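You operate a simulated robot arm through the tools that you are given. There is no shell and no other tool. Be economical: measure what you need, move in short steps, check, and stop when the job is done.

The job below is to be done with a simulated robot arm. You get a single attempt, and the scene is never put back.

TASK
The test lamp stays dark: pull the grey module and purge the panel.
Fine: lamp switch off first; grey module into the empty holder; purge on till the ball is up, then off.

The check looks at the end state, three seconds after you hand in, the way a careful person would. Anything else that was tipped, shoved, dropped, spilled or broken makes it a failure.

THE ROBOT
A 6-joint arm with a two-finger parallel gripper, fixed in place. Base frame: the origin is at the foot of the arm, x ahead of it, y to its left, z up; the work surface is at about z = 0.85. Lengths are in m, angles in degrees, forces in N, time in s.
With the tool pointing down near the work surface it reaches from about 0.36 to 0.82 m from the base axis. Its first joint turns from -166.0 to 166.0 degrees. Payload 3.91 kg.
The TCP is the grasp point between the finger pads, 0.03 m short of the fingertips. In the tool frame z runs along the fingers and y along their closing line. The gripper opens to 0.11 m. The fingers are 0.02 m wide and 0.01 m thick; the gripper's body (0.048 by 0.112 m) begins 0.055 m behind the TCP.
Orientation is that of the tool frame in the base frame, as a unit quaternion [w, x, y, z]. With the fingers straight down and closing along the base's y, the tool's x points along the base's -x, its y along +y and its z along -z.

THE INTERFACE
- The arm moves only by the tool jog_arm. Its argument "commands" is a list of rows, each a list of 7 numbers: the shift along the tool's x, y, z in units of 40 mm (1.0 is 40 mm), then the turn, a rotation vector about the tool's x, y, z in units of 6 degrees (1.0 is 6 degrees), then the opening in per cent of the stroke, from 0 (shut) to 100 (fully open). In form: [[x, y, z, wx, wy, wz, grip], ...]. A call has 1 to 12 rows; each row shifts and turns the commanded pose from where the row before left it, along the tool's axes as they then stand. A call with a number of a shift or a turn outside -1 to 1 is refused whole. Rows are played at 5 a second. More than 0.05 m and 8.6 degrees between two rows, or a gripper value outside its range, and nothing of the call is played. Where a pose cannot be reached the arm comes as near as it can. A force on the tool above 40 N (or 10 N above the force at the start of the call, whichever is more), or a blocked arm, ends the call early, and 0.2 s more pass. The fingers move at their own pace (about 0.045 m/s each) and stop on an object; they squeeze with about 27 N. The grip force told is the motor's: it shows also when the fingers shut on nothing. Time passes only in rows, and 0.2 s behind the last, so rows that do not move let the fingers close. The reply holds the time, the measured pose of the TCP, the force on the tool along the base axes, the opening and the grip force, in the units named above and with some noise.
- Cameras (640 x 400 px; columns grow to the right, rows downward): "scene" is fixed at [0.3997, -0.6515, 1.73]; the picture's right is [0.99, 0.14, 0.00], its down [0.06, -0.40, -0.91] and it looks along [-0.13, 0.90, -0.41] (base axes); focal length 353 px, centre (320, 200). "wrist" rides on the gripper at [0.077, 0.007, -0.115] in the tool frame; the picture's right is [-0.09, 1.00, 0.00], its down [-0.80, -0.07, -0.59] and it looks along [-0.59, -0.05, 0.80] (tool axes); focal length 270 px, centre (320, 200). There is no depth. A picture from a camera that has moved, and an enlarged one, comes with that camera's place and axes in the base frame and with its lens.
- get_image(camera): a new picture of that camera. The clock stands still meanwhile.
- slide_trunk(by): slides the trunk up (or, below 0, down) by that many m; the arm rides with it, the base frame stays. It gives what a move gives, with no picture.
- enlarge(camera, box): a new picture of the part [left, top, right, bottom] of that camera's present view, enlarged. The clock stands still meanwhile.
- sign_off(): hands the job in; it is judged then, once.

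Work in short steps. Places have to be worked out from the pictures, the camera data and where the tool is seen: move nearer, look again, correct. Check each grasp and each placing, and mend what went wrong. You have 120 turns and 84 pictures in all, those below and enlarged ones among them. Open the gripper and draw the arm clear of the work before you hand the job in, unless the task says otherwise; then end with one line.

The tools are called after ">>>" as name(argument=value, ...) on one line, values as JSON. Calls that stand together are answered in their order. jog_arm: Moves the arm, as the interface text tells. Its arguments: {"type":"object","properties":{"commands":{"type":"array"}},"required":["commands"]} The other tools are called the same way: slide_trunk (by) slides the trunk up or down; get_image (camera) takes a picture; enlarge (camera, box) takes an enlarged picture of a part of a camera's view; sign_off () hands the job in.

At the start:

```text
time_s: 0.0
ee_pos: [0.0911, 0.4191, 1.3697]
tool_rot: [0.0, -0.001, 1.0, -0.001]
contact_force: [1.3, -0.5, 0.1]
grip_width: 0.1102
grip_force: 0.0
trunk travel left (down, up): [-0.55, 0.06]
```

scene: 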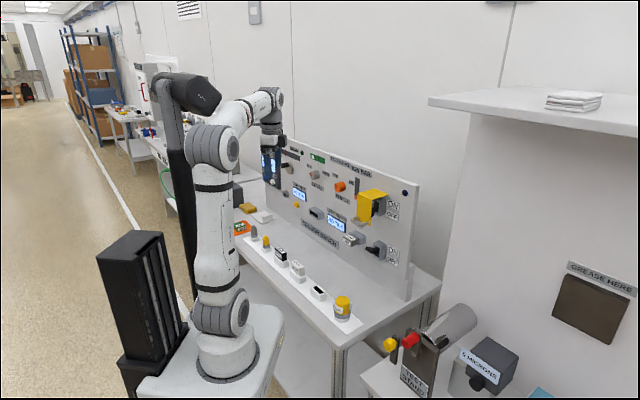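
wrist: 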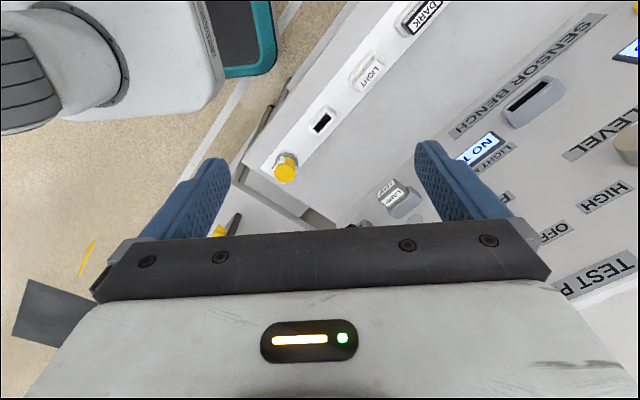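

The panel stands left of the arm with a row of modules in front; I enlarge it to read the labels.

>>> enlarge(camera="scene", box=[260, 130, 420, 230])

>>> enlarge(camera="scene", box=[220, 200, 420, 325])

```text
4.00 times, centred on (340, 180) of scene
camera zoom: at [0.3997, -0.6515, 1.73], right [0.99, 0.14, 0.0], down [0.06, -0.4, -0.91], along [-0.13, 0.9, -0.41], focal length 1411 px, centre (240, 280)
```

zoom: 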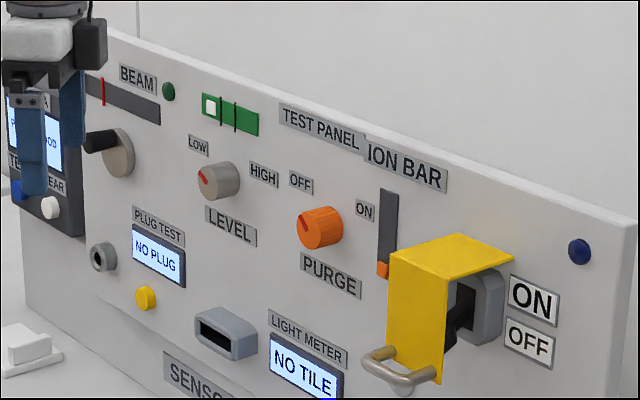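

```text
3.20 times, centred on (320, 262) of scene
camera zoom: at [0.3997, -0.6515, 1.73], right [0.99, 0.14, 0.0], down [0.06, -0.4, -0.91], along [-0.13, 0.9, -0.41], focal length 1129 px, centre (320, 0)
```

zoom: 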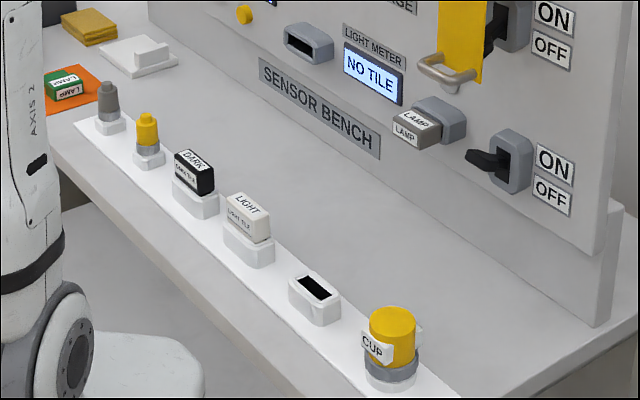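

The row and panel run along about 135° in plan, with the panel face toward (0.7,0.7) as seen from the base. I turn the tool 45° to face the panel and pitch it up so the wrist camera can read it.

>>> jog_arm(commands=[[0, 0, 0, 0, 0, -0.94, 100], [0, 0, 0, 0, 0, -0.94, 100], [0, 0, 0, 0, 0, -0.94, 100], [0, 0, 0, 0, 0, -0.94, 100], [0, 0, 0, 0, 0, -0.94, 100], [0, 0, 0, 0, 0, -0.94, 100], [0, 0, 0, 0, 0, -0.94, 100], [0, 0, 0, 0, 0, -0.92, 100], [0, 0, 0, 0, -1, 0, 100], [0, 0, 0, 0, -1, 0, 100], [0, 0, 0, 0, -1, 0, 100], [0, 0, 0, 0, -1, 0, 100]])

>>> get_image(camera="wrist")

>>> get_image(camera="scene")

```text
time_s: 2.6
ee_pos: [0.0902, 0.422, 1.3701]
tool_rot: [0.193, -0.374, 0.904, 0.078]
contact_force: [-0.3, 1.1, -0.7]
grip_width: 0.1099
grip_force: 0.1
trunk travel left (down, up): [-0.55, 0.06]
```

```text
79 pictures are left
camera wrist: at [0.0021, 0.3449, 1.4432], right [-0.65, 0.76, 0.03], down [0.4, 0.3, 0.87], along [0.65, 0.57, -0.49], focal length 270 px, centre (320, 200)
```

wrist: 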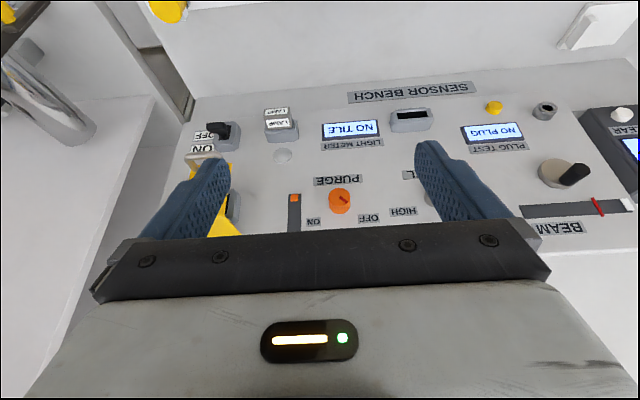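

```text
78 pictures are left
```

scene: 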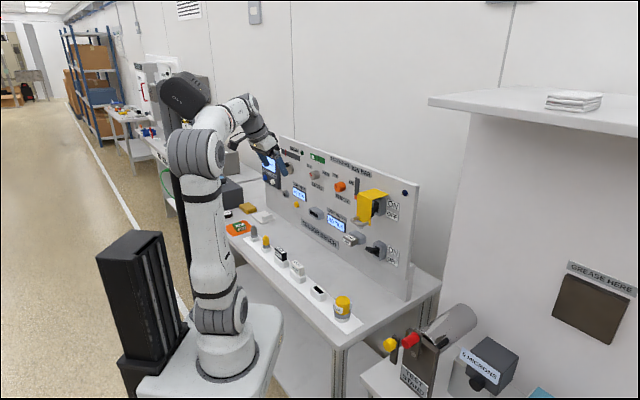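

The view is upside down but clear. I enlarge the switches and knob, keeping the picture data to locate them.

>>> enlarge(camera="wrist", box=[176, 80, 336, 180])

>>> enlarge(camera="wrist", box=[270, 140, 430, 240])

>>> enlarge(camera="scene", box=[320, 180, 416, 270])

```text
4.00 times, centred on (256, 130) of wrist
camera zoom: at [0.0021, 0.3449, 1.4432], right [-0.65, 0.76, 0.03], down [0.4, 0.3, 0.87], along [0.65, 0.57, -0.49], focal length 1081 px, centre (576, 480)
```

zoom: 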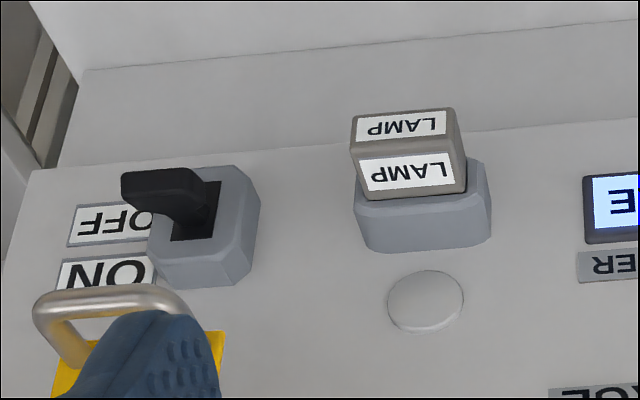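

```text
4.00 times, centred on (350, 190) of wrist
camera zoom: at [0.0021, 0.3449, 1.4432], right [-0.65, 0.76, 0.03], down [0.4, 0.3, 0.87], along [0.65, 0.57, -0.49], focal length 1081 px, centre (200, 240)
```

zoom: 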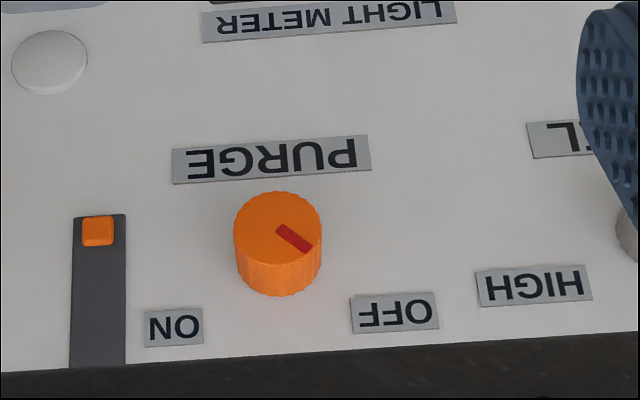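

```text
4.44 times, centred on (368, 225) of scene
camera zoom: at [0.3997, -0.6515, 1.73], right [0.99, 0.14, 0.0], down [0.06, -0.4, -0.91], along [-0.13, 0.9, -0.41], focal length 1568 px, centre (107, 89)
```

zoom: 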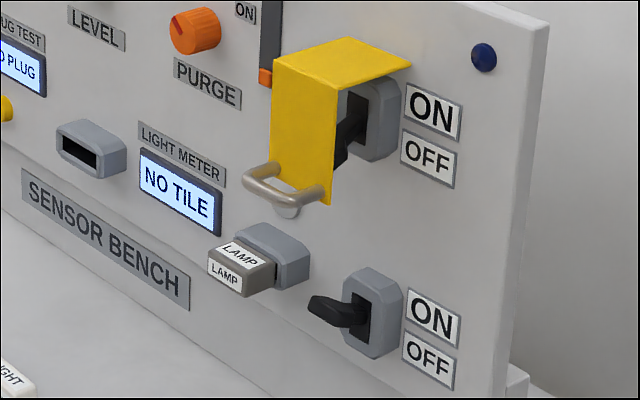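

The lamp module's front is at about (0.33, 0.53, 1.03), the lower (lamp) switch at about (0.46, 0.485, 1.02) and the purge knob at about (0.286, 0.639, 1.205). I move to a point in front of the lower switch, with room to spare, and start pitching the tool to horizontal.

>>> jog_arm(commands=[[-0.03, -0.76, 0.877, 0, 0, 0, 100], [-0.03, -0.76, 0.877, 0, 0, 0, 100], [-0.03, -0.76, 0.877, 0, 0, 0, 100], [-0.03, -0.76, 0.877, 0, 0, 0, 100], [-0.03, -0.76, 0.877, 0, 0, 0, 100], [-0.03, -0.76, 0.877, 0, 0, 0, 100], [-0.03, -0.76, 0.877, 0, 0, 0, 100], [0, 0, 0, 0, -1, 0, 80], [0, 0, 0, 0, -1, 0, 60], [0, 0, 0, 0, -1, 0, 40], [0, 0, 0, 0, -1, 0, 20], [0, 0, 0, 0, -1, 0, 0]])

>>> get_image(camera="wrist")

```text
time_s: 5.2
ee_pos: [0.3213, 0.3399, 1.1469]
tool_rot: [0.389, -0.344, 0.843, 0.143]
contact_force: [-0.2, -0.3, -0.1]
grip_width: 0.0081
grip_force: 0.1
out of reach, approached as far as the arm can: row 12
trunk travel left (down, up): [-0.55, 0.06]
```

```text
74 pictures are left
camera wrist: at [0.2185, 0.2519, 1.164], right [-0.65, 0.76, 0.04], down [0.09, 0.02, 1.0], along [0.76, 0.65, -0.08], focal length 270 px, centre (320, 200)
```

wrist: 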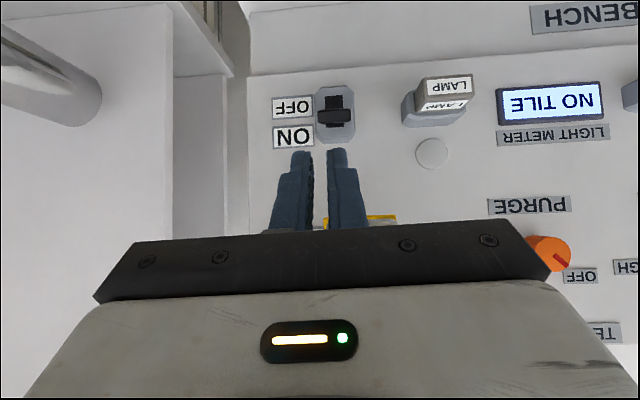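

The lever shows tilted to the ON side. The arm is too folded to get the tool horizontal, so I raise the tool and then lower the trunk to gain room.

>>> jog_arm(commands=[[-0.754, -0.027, -0.658, 0, 0, 0, 0], [-0.754, -0.027, -0.658, 0, 0, 0, 0], [-0.754, -0.027, -0.658, 0, 0, 0, 0], [-0.754, -0.027, -0.658, 0, 0, 0, 0], [-0.754, -0.027, -0.658, 0, 0, 0, 0], [-0.754, -0.027, -0.658, 0, 0, 0, 0]])

>>> slide_trunk(by=-0.24)

>>> get_image(camera="scene")

```text
time_s: 6.6
ee_pos: [0.3238, 0.3431, 1.3877]
tool_rot: [0.389, -0.343, 0.843, 0.143]
contact_force: [0.5, 0.3, -0.3]
grip_width: 0.0
grip_force: 26.6
trunk travel left (down, up): [-0.55, 0.06]
```

```text
time_s: 9.1
ee_pos: [0.3238, 0.3428, 1.1459]
tool_rot: [0.389, -0.343, 0.843, 0.143]
contact_force: [0.4, 0.1, 0.0]
grip_width: 0.0
grip_force: 26.6
trunk travel left (down, up): [-0.31, 0.3]
```

```text
73 pictures are left
```

scene: 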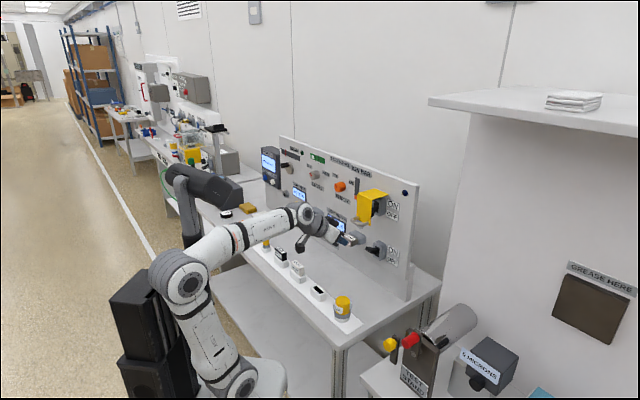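

There is more room now. I finish pitching to horizontal and begin rolling so the fingers close vertically.

>>> jog_arm(commands=[[0, 0, 0, 0, -0.98, 0, 0], [0, 0, 0, 0, -0.98, 0, 0], [0, 0, 0, 0, -0.98, 0, 0], [0, 0, 0, 0, -0.98, 0, 0], [0, 0, 0, 0, -0.98, 0, 0], [0, 0, 0, 0, -0.98, 0, 0], [0, 0, 0, 0, -0.98, 0, 0]])

>>> jog_arm(commands=[[0, 0, 0, 0, 0, 1, 0], [0, 0, 0, 0, 0, 1, 0], [0, 0, 0, 0, 0, 1, 0], [0, 0, 0, 0, 0, 1, 0], [0, 0, 0, 0, 0, 1, 0], [0, 0, 0, 0, 0, 1, 0], [0, 0, 0, 0, 0, 1, 0], [0, 0, 0, 0, 0, 1, 0]])

>>> jog_arm(commands=[[0, 0, 0, 0, 0, 1, 0], [0, 0, 0, 0, 0, 1, 0], [0, 0, 0, 0, 0, 1, 0], [0, 0, 0, 0, 0, 1, 0], [0, 0, 0, 0, 0, 1, 0], [0, 0, 0, 0, 0, 1, 0], [0, 0, 0, 0, 0, 1, 0]])

>>> get_image(camera="wrist")

>>> get_image(camera="scene")

```text
time_s: 10.7
ee_pos: [0.3242, 0.3433, 1.1483]
tool_rot: [0.661, -0.271, 0.652, 0.254]
contact_force: [0.4, 0.1, -0.8]
grip_width: 0.0001
grip_force: 27.3
trunk travel left (down, up): [-0.31, 0.3]
```

```text
time_s: 12.5
ee_pos: [0.2849, 0.3483, 1.1816]
tool_rot: [0.5, 0.019, 0.708, 0.498]
contact_force: [0.2, -0.2, 0.8]
grip_width: 0.0
grip_force: 26.2
out of reach, approached as far as the arm can: row 5, 6, 7, 8
trunk travel left (down, up): [-0.31, 0.3]
```

```text
time_s: 14.1
ee_pos: [0.248, 0.3053, 1.2867]
tool_rot: [0.287, 0.268, 0.657, 0.643]
contact_force: [0.4, 0.6, -0.1]
grip_width: 0.0001
grip_force: 27.2
out of reach, approached as far as the arm can: row 1, 2, 3, 4, 5, 6, 7
trunk travel left (down, up): [-0.31, 0.3]
```

```text
72 pictures are left
camera wrist: at [0.1114, 0.2819, 1.2925], right [0.05, -0.04, 1.0], down [0.13, -0.99, -0.04], along [0.99, 0.13, -0.04], focal length 270 px, centre (320, 200)
```

wrist: 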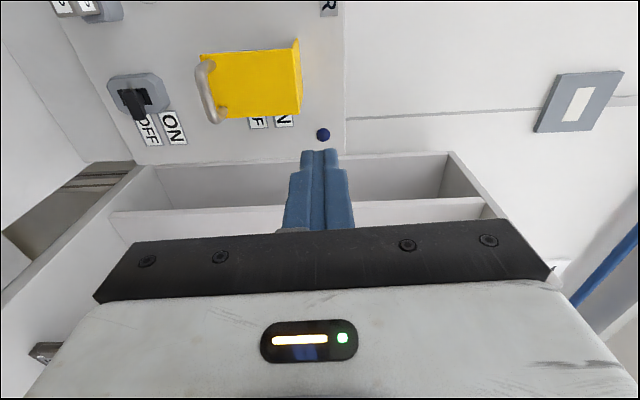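

```text
71 pictures are left
```

scene: 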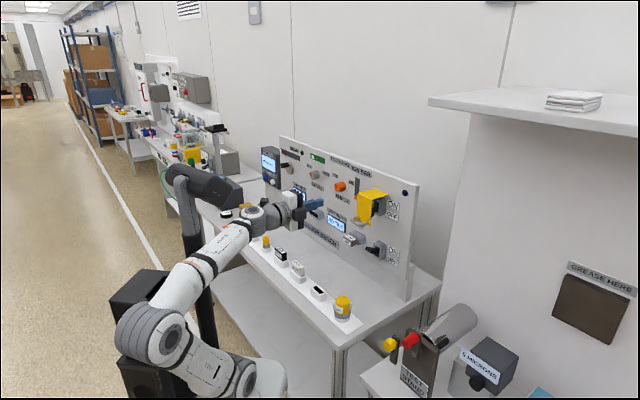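

The orientation is now as wanted (fingers closing vertically, facing the panel), but the position drifted back and up. I try a small step toward the switch to see whether it is reachable from here.

>>> jog_arm(commands=[[0, 0, 0, 0, 0, 0, 0], [0, -0.5, 0, 0, 0, 0, 0]])

```text
time_s: 14.7
ee_pos: [0.2494, 0.2939, 1.2816]
tool_rot: [0.287, 0.27, 0.656, 0.643]
contact_force: [-0.9, 0.0, -0.5]
grip_width: 0.0
grip_force: 26.9
out of reach, approached as far as the arm can: row 2
trunk travel left (down, up): [-0.31, 0.3]
```

Down is limited because the wrist sits too close to the base axis. I move outward 80 mm (tips stay about 80 mm short of the guard), then down.

>>> jog_arm(commands=[[0, 0, 0.7, 0, 0, 0, 0], [0, 0, 0.7, 0, 0, 0, 0], [0, 0, 0.6, 0, 0, 0, 0]])

>>> jog_arm(commands=[[0, -0.8, 0, 0, 0, 0, 0], [0, -0.8, 0, 0, 0, 0, 0], [0, -0.8, 0, 0, 0, 0, 0]])

```text
time_s: 15.5
ee_pos: [0.3072, 0.3397, 1.306]
tool_rot: [0.286, 0.27, 0.656, 0.645]
contact_force: [0.8, 0.5, -0.2]
grip_width: 0.0
grip_force: 27.4
out of reach, approached as far as the arm can: row 1, 2, 3
trunk travel left (down, up): [-0.31, 0.3]
```

```text
time_s: 16.3
ee_pos: [0.3039, 0.3012, 1.2825]
tool_rot: [0.285, 0.27, 0.659, 0.642]
contact_force: [-0.5, 0.1, 1.0]
grip_width: 0.0
grip_force: 27.4
out of reach, approached as far as the arm can: row 1, 2, 3
trunk travel left (down, up): [-0.31, 0.3]
```

Rolling only turns the last joint, so that joint's limit was the cause. I roll back the other way by 180° so the camera ends up on the right.

>>> jog_arm(commands=[[0, 0, 0, 0, 0, -1, 0], [0, 0, 0, 0, 0, -1, 0], [0, 0, 0, 0, 0, -1, 0], [0, 0, 0, 0, 0, -1, 0], [0, 0, 0, 0, 0, -1, 0], [0, 0, 0, 0, 0, -1, 0], [0, 0, 0, 0, 0, -1, 0], [0, 0, 0, 0, 0, -1, 0], [0, 0, 0, 0, 0, -1, 0], [0, 0, 0, 0, 0, -1, 0], [0, 0, 0, 0, 0, -1, 0], [0, 0, 0, 0, 0, -1, 0]])

>>> jog_arm(commands=[[0, 0, 0, 0, 0, -1, 0], [0, 0, 0, 0, 0, -1, 0], [0, 0, 0, 0, 0, -1, 0], [0, 0, 0, 0, 0, -1, 0], [0, 0, 0, 0, 0, -1, 0], [0, 0, 0, 0, 0, -1, 0], [0, 0, 0, 0, 0, -1, 0], [0, 0, 0, 0, 0, -1, 0], [0, 0, 0, 0, 0, -1, 0], [0, 0, 0, 0, 0, -1, 0]])

>>> jog_arm(commands=[[0, 0, 0, 0, 0, -1, 0], [0, 0, 0, 0, 0, -1, 0], [0, 0, 0, 0, 0, -1, 0], [0, 0, 0, 0, 0, -1, 0], [0, 0, 0, 0, 0, -1, 0], [0, 0, 0, 0, 0, -1, 0], [0, 0, 0, 0, 0, -1, 0], [0, 0, 0, 0, 0, -1, 0]])

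>>> get_image(camera="scene")

```text
time_s: 18.9
ee_pos: [0.305, 0.3016, 1.2803]
tool_rot: [0.613, -0.166, 0.687, 0.354]
contact_force: [0.3, 0.6, -0.2]
grip_width: 0.0
grip_force: 26.7
trunk travel left (down, up): [-0.31, 0.3]
```

```text
time_s: 21.1
ee_pos: [0.304, 0.3015, 1.2809]
tool_rot: [0.708, -0.487, 0.511, 0.0]
contact_force: [-0.1, 0.4, 0.3]
grip_width: 0.0
grip_force: 26.8
trunk travel left (down, up): [-0.31, 0.3]
```

```text
time_s: 22.9
ee_pos: [0.3041, 0.3025, 1.2797]
tool_rot: [-0.646, 0.653, -0.269, 0.288]
contact_force: [-0.1, 0.3, -1.0]
grip_width: 0.0
grip_force: 27.0
trunk travel left (down, up): [-0.31, 0.3]
```

```text
70 pictures are left
```

scene: 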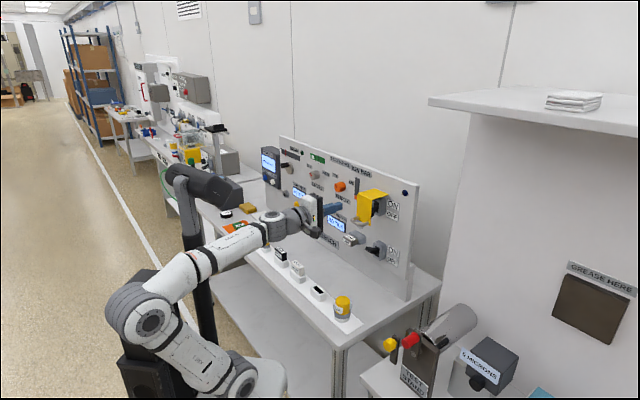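

Roll succeeded. I lower to z≈1.10, still ~0.15 m short of the lever, and look.

>>> jog_arm(commands=[[0, 0.9, 0, 0, 0, 0, 0], [0, 0.9, 0, 0, 0, 0, 0], [0, 0.9, 0, 0, 0, 0, 0], [0, 0.9, 0, 0, 0, 0, 0], [0, 0.9, 0, 0, 0, 0, 0]])

>>> get_image(camera="wrist")

>>> get_image(camera="scene")

```text
time_s: 24.1
ee_pos: [0.3144, 0.3015, 1.1077]
tool_rot: [-0.646, 0.653, -0.271, 0.287]
contact_force: [-0.1, -0.4, -0.2]
grip_width: 0.0002
grip_force: 27.4
out of reach, approached as far as the arm can: row 5
trunk travel left (down, up): [-0.31, 0.3]
```

```text
69 pictures are left
camera wrist: at [0.2841, 0.168, 1.1029], right [-0.04, 0.04, -1.0], down [-0.98, 0.17, 0.05], along [0.17, 0.98, 0.04], focal length 270 px, centre (320, 200)
```

wrist: 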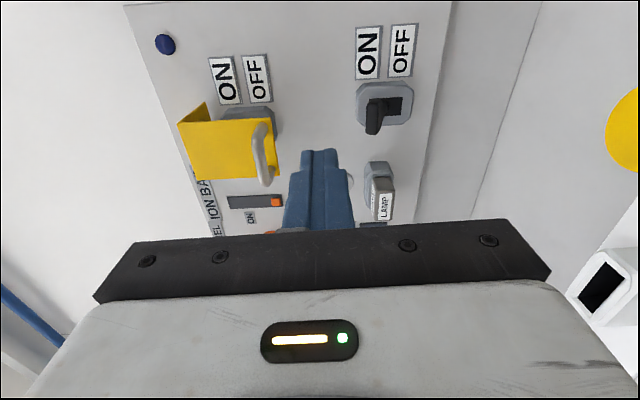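

```text
68 pictures are left
```

scene: 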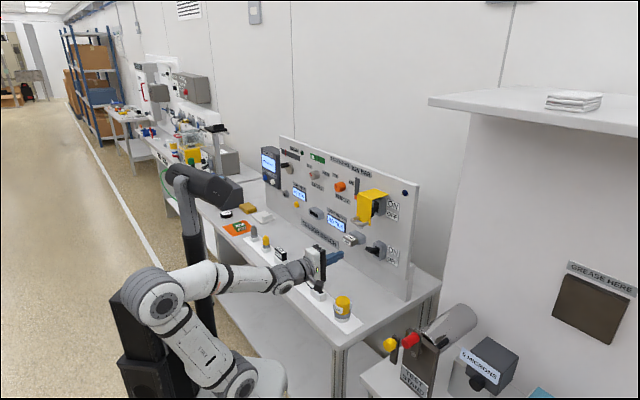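

The lever's tip is near (0.41, 0.43, 1.06), tilted up (ON). I align sideways at z≈1.09, square up the yaw and advance partway.

>>> jog_arm(commands=[[-0.35, 0, 0.6, 0, -0.27, 0, 0], [-0.4, 0, 0.6, 0, 0, 0, 0], [0, 0.2, 0.6, 0, 0, 0, 0], [0, 0, 0, 0, 0, 0, 0]])

>>> get_image(camera="wrist")

```text
time_s: 25.1
ee_pos: [0.3409, 0.3753, 1.1013]
tool_rot: [-0.651, 0.657, -0.26, 0.279]
contact_force: [0.3, -0.3, -0.1]
grip_width: 0.0
grip_force: 27.0
trunk travel left (down, up): [-0.31, 0.3]
```

```text
67 pictures are left
camera wrist: at [0.3164, 0.2396, 1.0953], right [-0.04, 0.04, -1.0], down [-0.99, 0.14, 0.05], along [0.15, 0.99, 0.04], focal length 270 px, centre (320, 200)
```

wrist: 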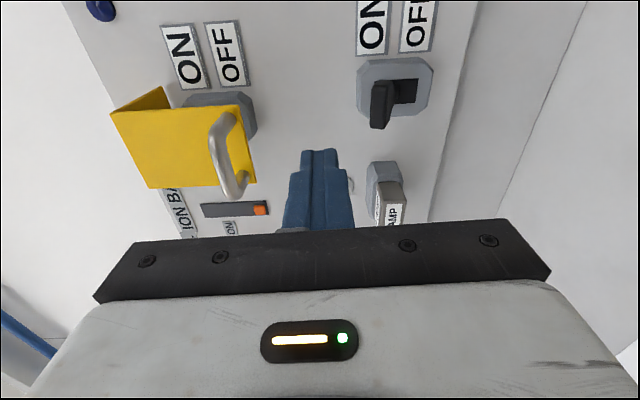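

Aligned with the lever (s≈-0.024). I advance 90 mm so the closed fingers lie above the lever.

>>> jog_arm(commands=[[0, 0.2, 0.75, 0, 0, 0, 0], [0, 0, 0.75, 0, 0, 0, 0], [0, 0, 0.75, 0, 0, 0, 0], [0, 0, 0, 0, 0, 0, 0]])

>>> get_image(camera="wrist")

>>> enlarge(camera="scene", box=[300, 170, 428, 270])

```text
time_s: 26.1
ee_pos: [0.4055, 0.4408, 1.0923]
tool_rot: [-0.651, 0.656, -0.261, 0.278]
contact_force: [0.4, 0.0, -0.3]
grip_width: 0.0002
grip_force: 27.2
trunk travel left (down, up): [-0.31, 0.3]
```

```text
66 pictures are left
camera wrist: at [0.3808, 0.3048, 1.0883], right [-0.04, 0.04, -1.0], down [-0.99, 0.14, 0.05], along [0.15, 0.99, 0.04], focal length 270 px, centre (320, 200)
```

wrist: 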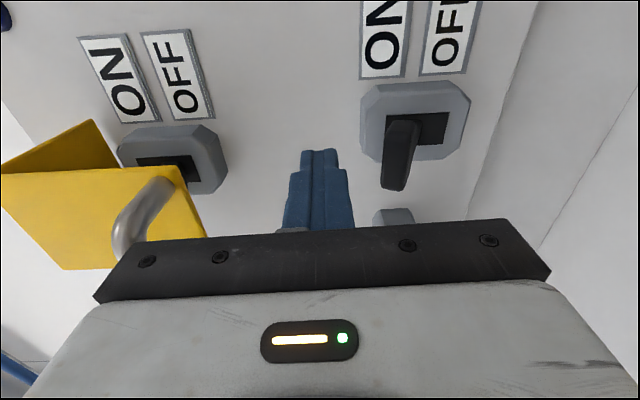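

```text
4.00 times, centred on (364, 220) of scene
camera zoom: at [0.3997, -0.6515, 1.73], right [0.99, 0.14, 0.0], down [0.06, -0.4, -0.91], along [-0.13, 0.9, -0.41], focal length 1411 px, centre (144, 120)
```

zoom: 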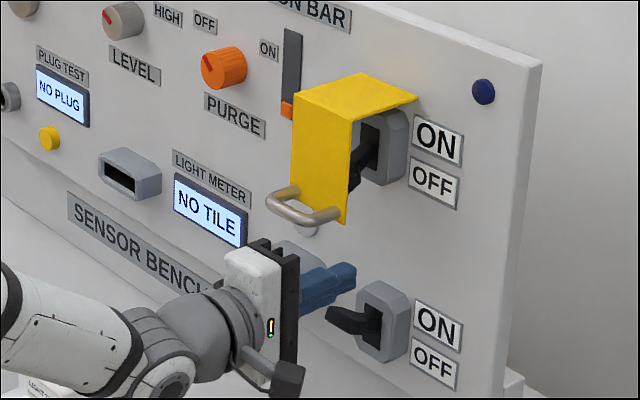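

The fingers are above the lever, overlapping it by about 30 mm. I push down in small steps.

>>> jog_arm(commands=[[0, 0.25, 0, 0, 0, 0, 0], [0, 0.25, 0, 0, 0, 0, 0], [0, 0.25, 0, 0, 0, 0, 0], [0, 0.25, 0, 0, 0, 0, 0], [0, 0.25, 0, 0, 0, 0, 0], [0, 0.25, 0, 0, 0, 0, 0], [0, 0, 0, 0, 0, 0, 0]])

>>> get_image(camera="wrist")

```text
time_s: 27.7
ee_pos: [0.4, 0.4442, 1.0346]
tool_rot: [-0.649, 0.656, -0.263, 0.28]
contact_force: [-0.9, 0.1, -0.2]
grip_width: 0.0
grip_force: 26.9
out of reach, approached as far as the arm can: row 5
trunk travel left (down, up): [-0.31, 0.3]
```

```text
64 pictures are left
camera wrist: at [0.3751, 0.3084, 1.0289], right [-0.04, 0.04, -1.0], down [-0.99, 0.15, 0.05], along [0.15, 0.99, 0.04], focal length 270 px, centre (320, 200)
```

wrist: 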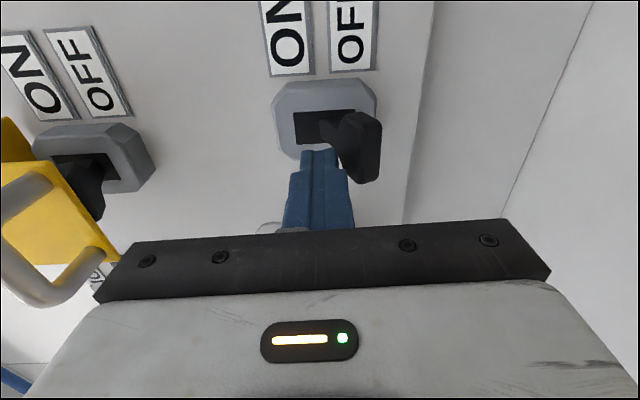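

The lever is now over at OFF with no force left on the tool. I retract straight back, then check the switch.

>>> jog_arm(commands=[[0, -0.2, -0.6, 0, 0, 0, 0], [0, 0, -0.7, 0, 0, 0, 0], [0, 0, -0.7, 0, 0, 0, 0]])

>>> get_image(camera="wrist")

>>> enlarge(camera="scene", box=[300, 170, 428, 270])

```text
time_s: 28.5
ee_pos: [0.3465, 0.3854, 1.0417]
tool_rot: [-0.651, 0.657, -0.26, 0.278]
contact_force: [0.1, 0.4, 0.6]
grip_width: 0.0001
grip_force: 27.4
trunk travel left (down, up): [-0.31, 0.3]
```

```text
63 pictures are left
camera wrist: at [0.3207, 0.2494, 1.037], right [-0.04, 0.04, -1.0], down [-0.99, 0.14, 0.05], along [0.15, 0.99, 0.04], focal length 270 px, centre (320, 200)
```

wrist: 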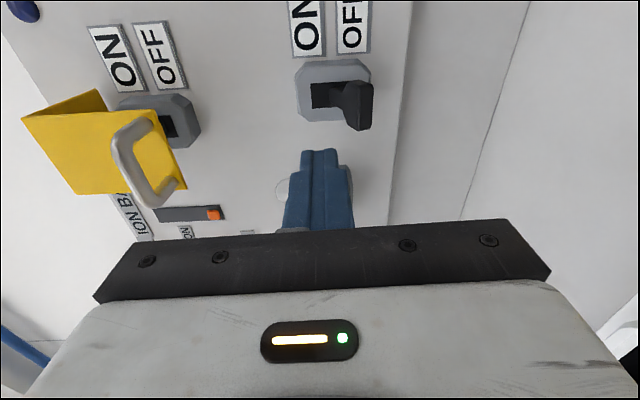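

```text
4.00 times, centred on (364, 220) of scene
camera zoom: at [0.3997, -0.6515, 1.73], right [0.99, 0.14, 0.0], down [0.06, -0.4, -0.91], along [-0.13, 0.9, -0.41], focal length 1411 px, centre (144, 120)
```

zoom: 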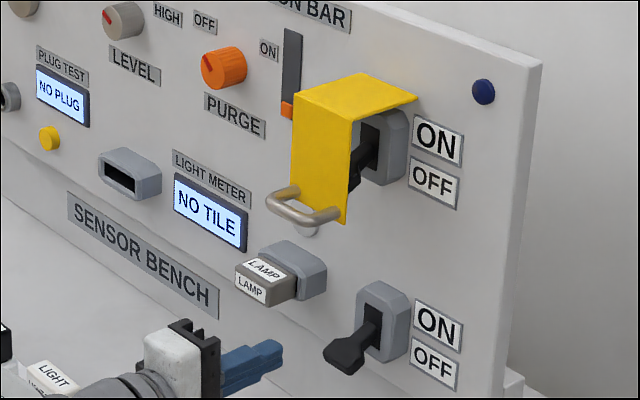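

The lamp switch is clearly OFF. Next I move left to stand in front of the lamp module and open the fingers.

>>> jog_arm(commands=[[-0.9, 0, 0, 0, 0, 0, 20], [-0.9, 0, 0, 0, 0, 0, 40], [-0.9, 0, 0, 0, 0, 0, 60], [0, 0, 0, 0, 0, 0, 60], [0, 0, 0, 0, 0, 0, 60]])

>>> get_image(camera="wrist")

```text
time_s: 29.7
ee_pos: [0.2696, 0.4623, 1.0408]
tool_rot: [-0.651, 0.657, -0.261, 0.278]
contact_force: [-0.8, -0.1, 0.6]
grip_width: 0.066
grip_force: 0.1
trunk travel left (down, up): [-0.31, 0.3]
```

```text
61 pictures are left
camera wrist: at [0.2444, 0.3273, 1.0342], right [-0.04, 0.04, -1.0], down [-0.99, 0.14, 0.05], along [0.15, 0.99, 0.04], focal length 270 px, centre (320, 200)
```

wrist: 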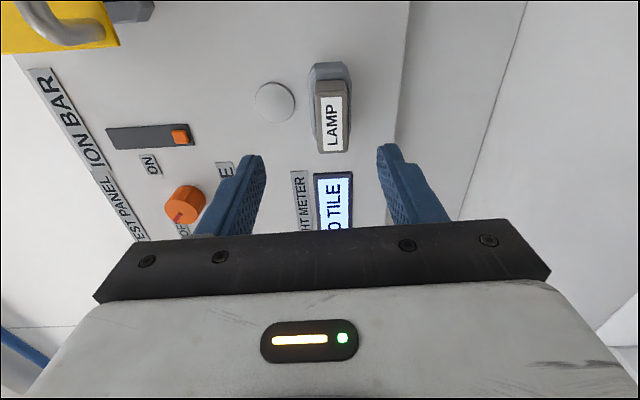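

The module front is at about D=0.603, s=-0.130, z=1.030; my tool is 11 mm high and 6 mm left. I correct and advance so the fingers straddle it.

>>> jog_arm(commands=[[0.15, 0.27, 0, 0, 0, 0, 60], [0, 0, 0.65, 0, 0, 0, 60], [0, 0, 0.6, 0, 0, 0, 60], [0, 0, 0, 0, 0, 0, 60]])

>>> get_image(camera="wrist")

>>> enlarge(camera="scene", box=[300, 190, 396, 265])

```text
time_s: 30.7
ee_pos: [0.3099, 0.4931, 1.0289]
tool_rot: [-0.65, 0.657, -0.26, 0.279]
contact_force: [0.4, 0.0, 0.1]
grip_width: 0.0659
grip_force: 0.1
trunk travel left (down, up): [-0.31, 0.3]
```

```text
60 pictures are left
camera wrist: at [0.2847, 0.3577, 1.0231], right [-0.04, 0.04, -1.0], down [-0.99, 0.14, 0.05], along [0.15, 0.99, 0.04], focal length 270 px, centre (320, 200)
```

wrist: 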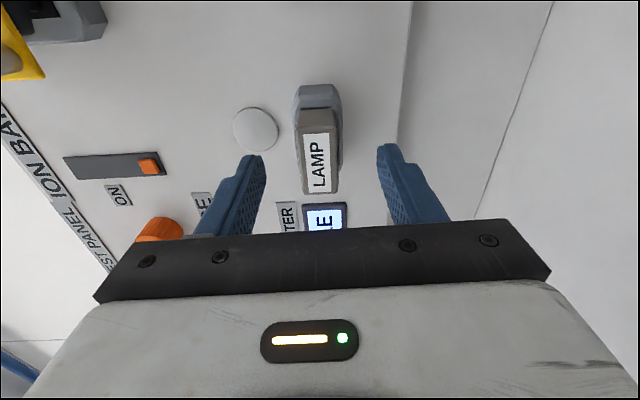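

```text
5.33 times, centred on (348, 228) of scene
camera zoom: at [0.3997, -0.6515, 1.73], right [0.99, 0.14, 0.0], down [0.06, -0.4, -0.91], along [-0.13, 0.9, -0.41], focal length 1882 px, centre (171, 53)
```

zoom: 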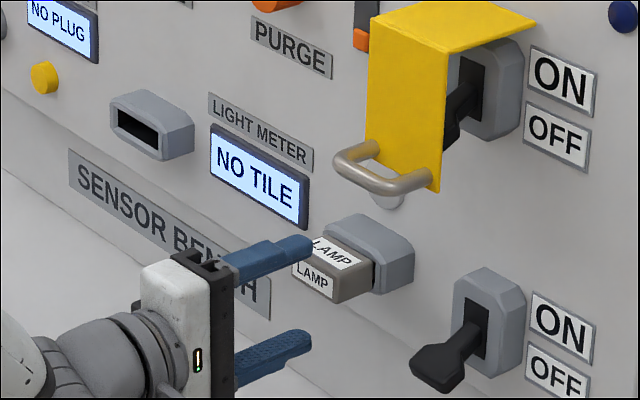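

Fingers straddle the module well, centred vertically. I advance 26 mm and close.

>>> jog_arm(commands=[[-0.05, 0, 0.35, 0, 0, 0, 60], [0, 0, 0.3, 0, 0, 0, 60], [0, 0, 0, 0, 0, 0, 60]])

>>> get_image(camera="wrist")

>>> enlarge(camera="scene", box=[300, 190, 396, 265])

```text
time_s: 31.5
ee_pos: [0.3267, 0.5126, 1.0297]
tool_rot: [-0.651, 0.656, -0.259, 0.279]
contact_force: [-0.5, -0.4, -0.6]
grip_width: 0.066
grip_force: 0.0
trunk travel left (down, up): [-0.31, 0.3]
```

```text
58 pictures are left
camera wrist: at [0.3015, 0.3777, 1.0235], right [-0.04, 0.04, -1.0], down [-0.99, 0.14, 0.05], along [0.15, 0.99, 0.04], focal length 270 px, centre (320, 200)
```

wrist: 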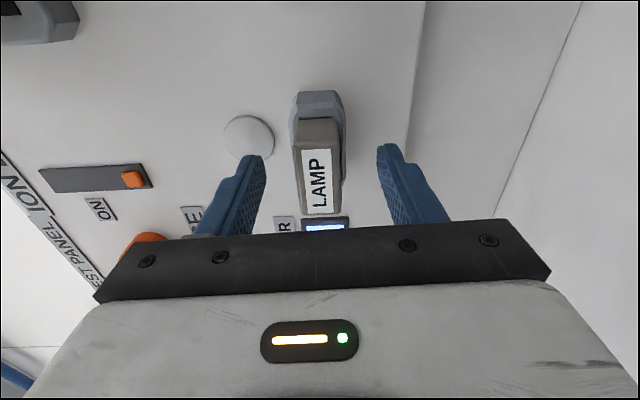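

```text
5.33 times, centred on (348, 228) of scene
camera zoom: at [0.3997, -0.6515, 1.73], right [0.99, 0.14, 0.0], down [0.06, -0.4, -0.91], along [-0.13, 0.9, -0.41], focal length 1882 px, centre (171, 53)
```

zoom: 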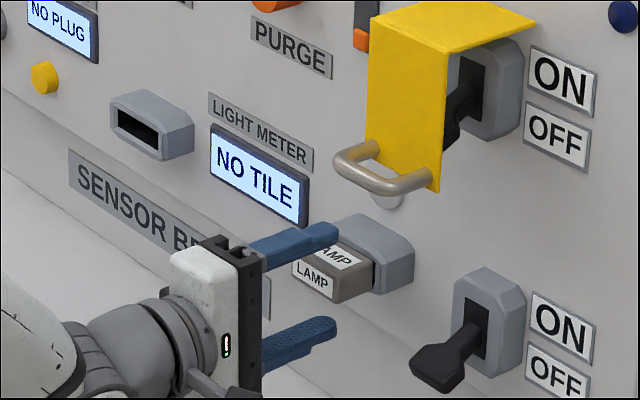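

Well centred. I close on the module.

>>> jog_arm(commands=[[0, 0, 0, 0, 0, 0, 30], [0, 0, 0, 0, 0, 0, 0], [0, 0, 0, 0, 0, 0, 0], [0, 0, 0, 0, 0, 0, 0], [0, 0, 0, 0, 0, 0, 0]])

```text
time_s: 32.7
ee_pos: [0.3267, 0.5131, 1.0297]
tool_rot: [-0.652, 0.656, -0.26, 0.278]
contact_force: [2.2, 4.0, 9.4]
grip_width: 0.0254
grip_force: 26.9
trunk travel left (down, up): [-0.31, 0.3]
```

Gripped at 25 mm width. I pull straight back in small steps.

>>> jog_arm(commands=[[0, 0, -0.25, 0, 0, 0, 0], [0, 0, -0.25, 0, 0, 0, 0], [0, 0, -0.25, 0, 0, 0, 0], [0, 0, -0.25, 0, 0, 0, 0], [0, 0, -0.5, 0, 0, 0, 0], [0, 0, -0.5, 0, 0, 0, 0]])

>>> get_image(camera="wrist")

>>> enlarge(camera="scene", box=[280, 190, 408, 270])

```text
time_s: 34.1
ee_pos: [0.2691, 0.4552, 1.0282]
tool_rot: [-0.651, 0.656, -0.261, 0.279]
contact_force: [-0.3, -0.6, 0.1]
grip_width: 0.0252
grip_force: 26.9
trunk travel left (down, up): [-0.31, 0.3]
```

```text
56 pictures are left
camera wrist: at [0.244, 0.3197, 1.0228], right [-0.04, 0.04, -1.0], down [-0.99, 0.14, 0.05], along [0.15, 0.99, 0.04], focal length 270 px, centre (320, 200)
```

wrist: 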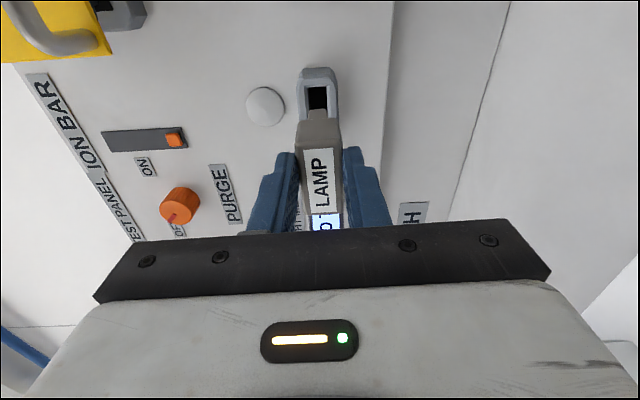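

```text
5.00 times, centred on (344, 230) of scene
camera zoom: at [0.3997, -0.6515, 1.73], right [0.99, 0.14, 0.0], down [0.06, -0.4, -0.91], along [-0.13, 0.9, -0.41], focal length 1764 px, centre (200, 50)
```

zoom: 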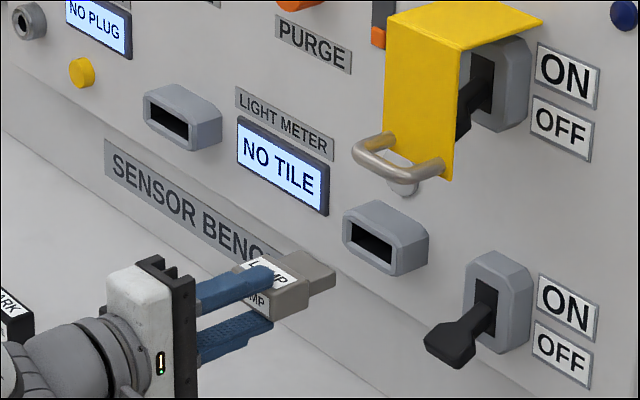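

The module is free, held squarely with its plug pointing forward. I raise it and pitch the tool down for the holder row.

>>> jog_arm(commands=[[0, -0.9, -0.3, 0, 0, 0, 0], [0, -0.9, -0.3, 0, 0, 0, 0], [0, -0.9, -0.3, 0, 0, 0, 0], [0, -0.9, 0, 0, 0, 0, 0], [0, 0, 0, -1, 0, 0, 0], [0, 0, 0, -1, 0, 0, 0], [0, 0, 0, -1, 0, 0, 0], [0, 0, 0, -1, 0, 0, 0], [0, 0, 0, -1, 0, 0, 0], [0, 0, 0, -1, 0, 0, 0], [0, 0, 0, -1, 0, 0, 0], [0, 0, 0, 0, 0, 0, 0]])

>>> jog_arm(commands=[[0, 0, 0, -1, 0, 0, 0], [0, 0, 0, -1, 0, 0, 0], [0, 0, 0, -1, 0, 0, 0], [0, 0, 0, -1, 0, 0, 0], [0, 0, 0, -1, 0, 0, 0], [0, 0, 0, -1, 0, 0, 0], [0, 0, 0, -1, 0, 0, 0], [0, 0, 0, -1, 0, 0, 0], [0, 0, 0, 0, 0, 0, 0]])

>>> get_image(camera="wrist")

>>> get_image(camera="scene")

```text
time_s: 36.7
ee_pos: [0.2418, 0.4319, 1.1725]
tool_rot: [-0.371, 0.846, -0.344, 0.167]
contact_force: [-0.2, -0.2, -1.5]
grip_width: 0.0251
grip_force: 27.4
trunk travel left (down, up): [-0.31, 0.3]
```

```text
time_s: 38.7
ee_pos: [0.2436, 0.4324, 1.1724]
tool_rot: [0.005, 0.925, -0.381, 0.011]
contact_force: [0.0, 0.4, -1.1]
grip_width: 0.0251
grip_force: 27.3
trunk travel left (down, up): [-0.31, 0.3]
```

```text
54 pictures are left
camera wrist: at [0.2907, 0.3764, 1.2883], right [-0.76, -0.65, 0.0], down [-0.53, 0.63, 0.57], along [-0.37, 0.44, -0.82], focal length 270 px, centre (320, 200)
```

wrist: 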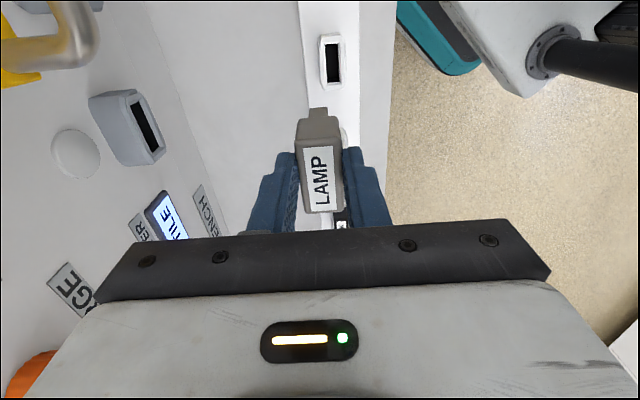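

```text
53 pictures are left
```

scene: 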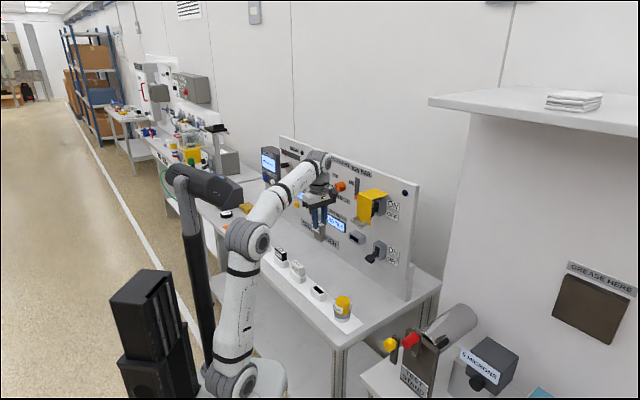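

The holder slot appears at about D=0.455, s=-0.115. I shift over it and descend to z≈1.03 for a closer look.

>>> jog_arm(commands=[[0.25, 0.3, 0, 0, 0, 0, 0], [0.2, 0.27, 0, 0, 0, 0, 0], [0, 0, 0.9, 0, 0, 0, 0], [0, 0, 0.9, 0, 0, 0, 0], [0, 0, 0.9, 0, 0, 0, 0], [0, 0, 0.7, 0, 0, 0, 0], [0, 0, 0, 0, 0, 0, 0]])

>>> get_image(camera="wrist")

>>> enlarge(camera="scene", box=[264, 220, 376, 320])

```text
time_s: 40.3
ee_pos: [0.242, 0.4001, 1.0369]
tool_rot: [0.004, 0.925, -0.381, 0.012]
contact_force: [-0.1, 0.1, -0.6]
grip_width: 0.0249
grip_force: 26.6
trunk travel left (down, up): [-0.31, 0.3]
```

```text
52 pictures are left
camera wrist: at [0.2901, 0.3438, 1.1522], right [-0.76, -0.65, 0.0], down [-0.53, 0.63, 0.57], along [-0.37, 0.44, -0.82], focal length 270 px, centre (320, 200)
```

wrist: 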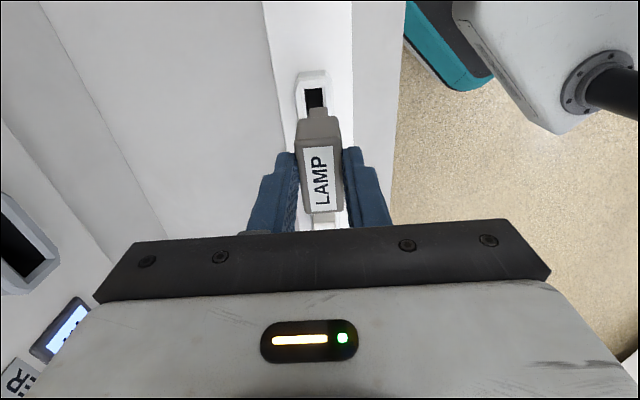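

```text
4.00 times, centred on (320, 270) of scene
camera zoom: at [0.3997, -0.6515, 1.73], right [0.99, 0.14, 0.0], down [0.06, -0.4, -0.91], along [-0.13, 0.9, -0.41], focal length 1411 px, centre (320, -80)
```

zoom: 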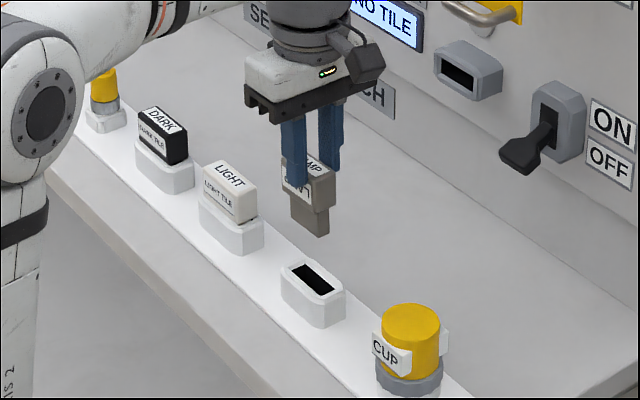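

Slot centre works out at s≈-0.119, D≈0.4565; I nudge over it, remove the 1.4° tilt and descend 50 mm to check.

>>> jog_arm(commands=[[-0.18, -0.06, 0, 0, -0.23, 0, 0], [0, 0, 0.6, 0, 0, 0, 0], [0, 0, 0.6, 0, 0, 0, 0], [0, 0, 0, 0, 0, 0, 0]])

>>> enlarge(camera="wrist", box=[240, 50, 400, 150])

>>> enlarge(camera="scene", box=[280, 240, 360, 310])

```text
time_s: 41.3
ee_pos: [0.24, 0.4075, 0.9884]
tool_rot: [0.0, 0.924, -0.381, 0.001]
contact_force: [-0.4, 0.3, -0.8]
grip_width: 0.0253
grip_force: 27.2
trunk travel left (down, up): [-0.31, 0.3]
```

```text
4.00 times, centred on (320, 100) of wrist
camera zoom: at [0.2892, 0.3494, 1.1026], right [-0.76, -0.65, 0.0], down [-0.52, 0.62, 0.59], along [-0.38, 0.45, -0.81], focal length 1081 px, centre (320, 600)
```

zoom: 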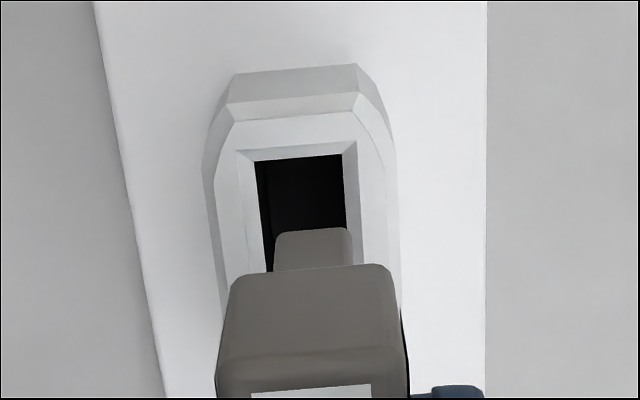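

```text
5.71 times, centred on (320, 275) of scene
camera zoom: at [0.3997, -0.6515, 1.73], right [0.99, 0.14, 0.0], down [0.06, -0.4, -0.91], along [-0.13, 0.9, -0.41], focal length 2016 px, centre (320, -229)
```

zoom: 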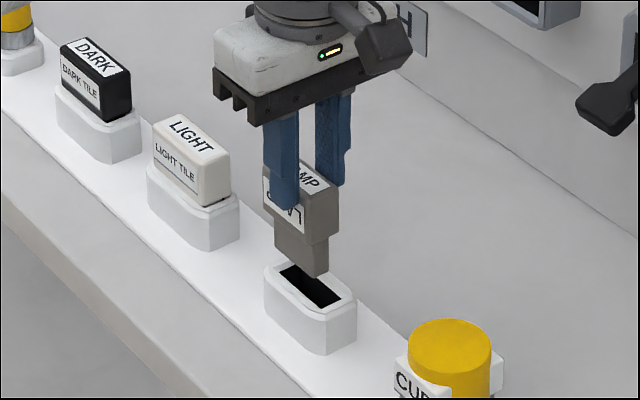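

Plug and slot look nearly aligned, about 2 mm off in y. I take a tighter scene view to judge the along-row offset and the remaining height.

>>> enlarge(camera="scene", box=[308, 262, 348, 287])

```text
16.00 times, centred on (328, 274) of scene
camera zoom: at [0.3997, -0.6515, 1.73], right [0.99, 0.14, 0.0], down [0.06, -0.4, -0.91], along [-0.13, 0.9, -0.41], focal length 5645 px, centre (192, -992)
```

zoom: 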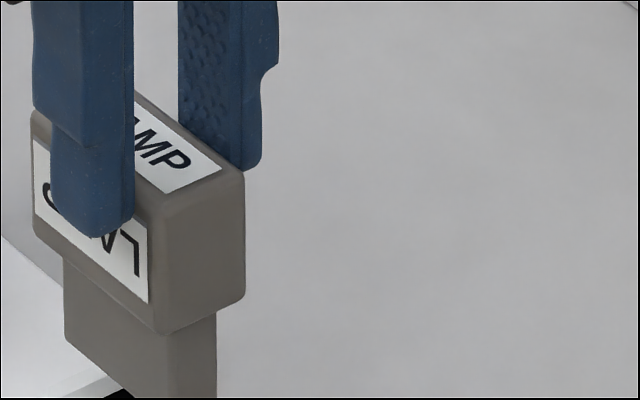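

>>> enlarge(camera="scene", box=[304, 270, 352, 300])

```text
13.33 times, centred on (328, 285) of scene
camera zoom: at [0.3997, -0.6515, 1.73], right [0.99, 0.14, 0.0], down [0.06, -0.4, -0.91], along [-0.13, 0.9, -0.41], focal length 4704 px, centre (213, -933)
```

zoom: 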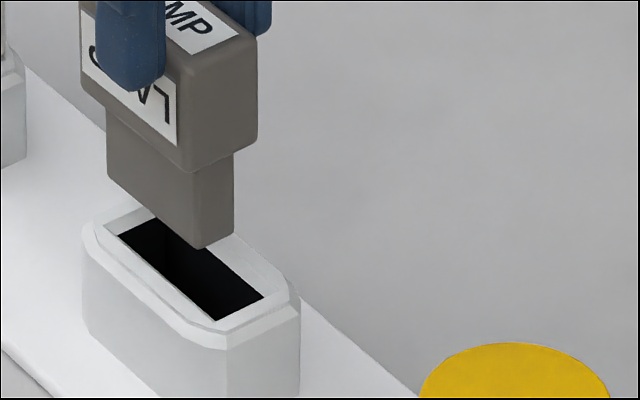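

Now clear: the plug must move about 6 mm right along the row and 1.5 mm toward the panel, with the rim about 17 mm below. I correct, drop 10 mm and check.

>>> jog_arm(commands=[[0.15, -0.04, 0, 0, 0, 0, 0], [0, 0, 0.25, 0, 0, 0, 0], [0, 0, 0, 0, 0, 0, 0]])

>>> enlarge(camera="scene", box=[304, 270, 352, 300])

>>> enlarge(camera="wrist", box=[240, 50, 400, 150])

```text
time_s: 42.1
ee_pos: [0.245, 0.4041, 0.9781]
tool_rot: [0.0, 0.924, -0.381, 0.001]
contact_force: [0.2, -0.6, -1.7]
grip_width: 0.0252
grip_force: 27.3
trunk travel left (down, up): [-0.31, 0.3]
```

```text
13.33 times, centred on (328, 285) of scene
camera zoom: at [0.3997, -0.6515, 1.73], right [0.99, 0.14, 0.0], down [0.06, -0.4, -0.91], along [-0.13, 0.9, -0.41], focal length 4704 px, centre (213, -933)
```

zoom: 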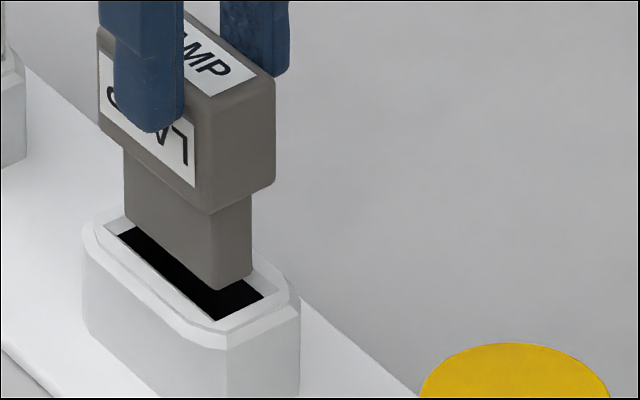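

```text
4.00 times, centred on (320, 100) of wrist
camera zoom: at [0.2948, 0.3459, 1.0921], right [-0.76, -0.65, 0.0], down [-0.52, 0.62, 0.59], along [-0.38, 0.45, -0.81], focal length 1081 px, centre (320, 600)
```

zoom: 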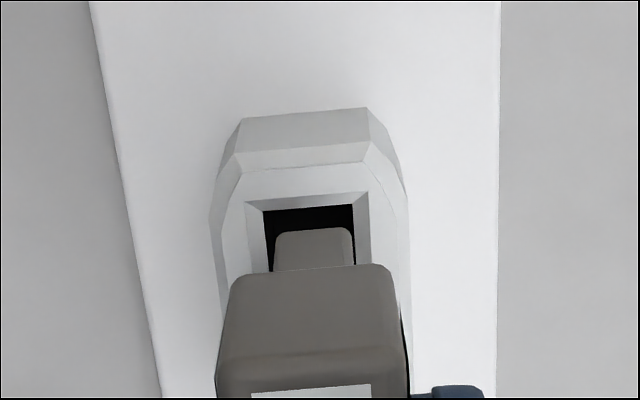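

Plug is directly above the slot, ~5 mm up. I lower slowly, about 30 mm to seat.

>>> jog_arm(commands=[[0, 0, 0.125, 0, 0, 0, 0], [0, 0, 0.125, 0, 0, 0, 0], [0, 0, 0.125, 0, 0, 0, 0], [0, 0, 0.125, 0, 0, 0, 0], [0, 0, 0.1, 0, 0, 0, 0], [0, 0, 0.1, 0, 0, 0, 0]])

>>> enlarge(camera="scene", box=[304, 270, 352, 300])

```text
time_s: 43.5
ee_pos: [0.2448, 0.4041, 0.9495]
tool_rot: [-0.001, 0.925, -0.381, 0.002]
contact_force: [0.4, 1.7, 0.4]
grip_width: 0.0252
grip_force: 27.1
trunk travel left (down, up): [-0.31, 0.3]
```

```text
13.33 times, centred on (328, 285) of scene
camera zoom: at [0.3997, -0.6515, 1.73], right [0.99, 0.14, 0.0], down [0.06, -0.4, -0.91], along [-0.13, 0.9, -0.41], focal length 4704 px, centre (213, -933)
```

zoom: 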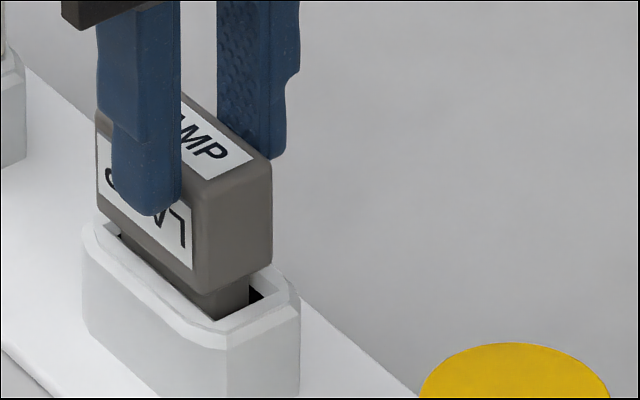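

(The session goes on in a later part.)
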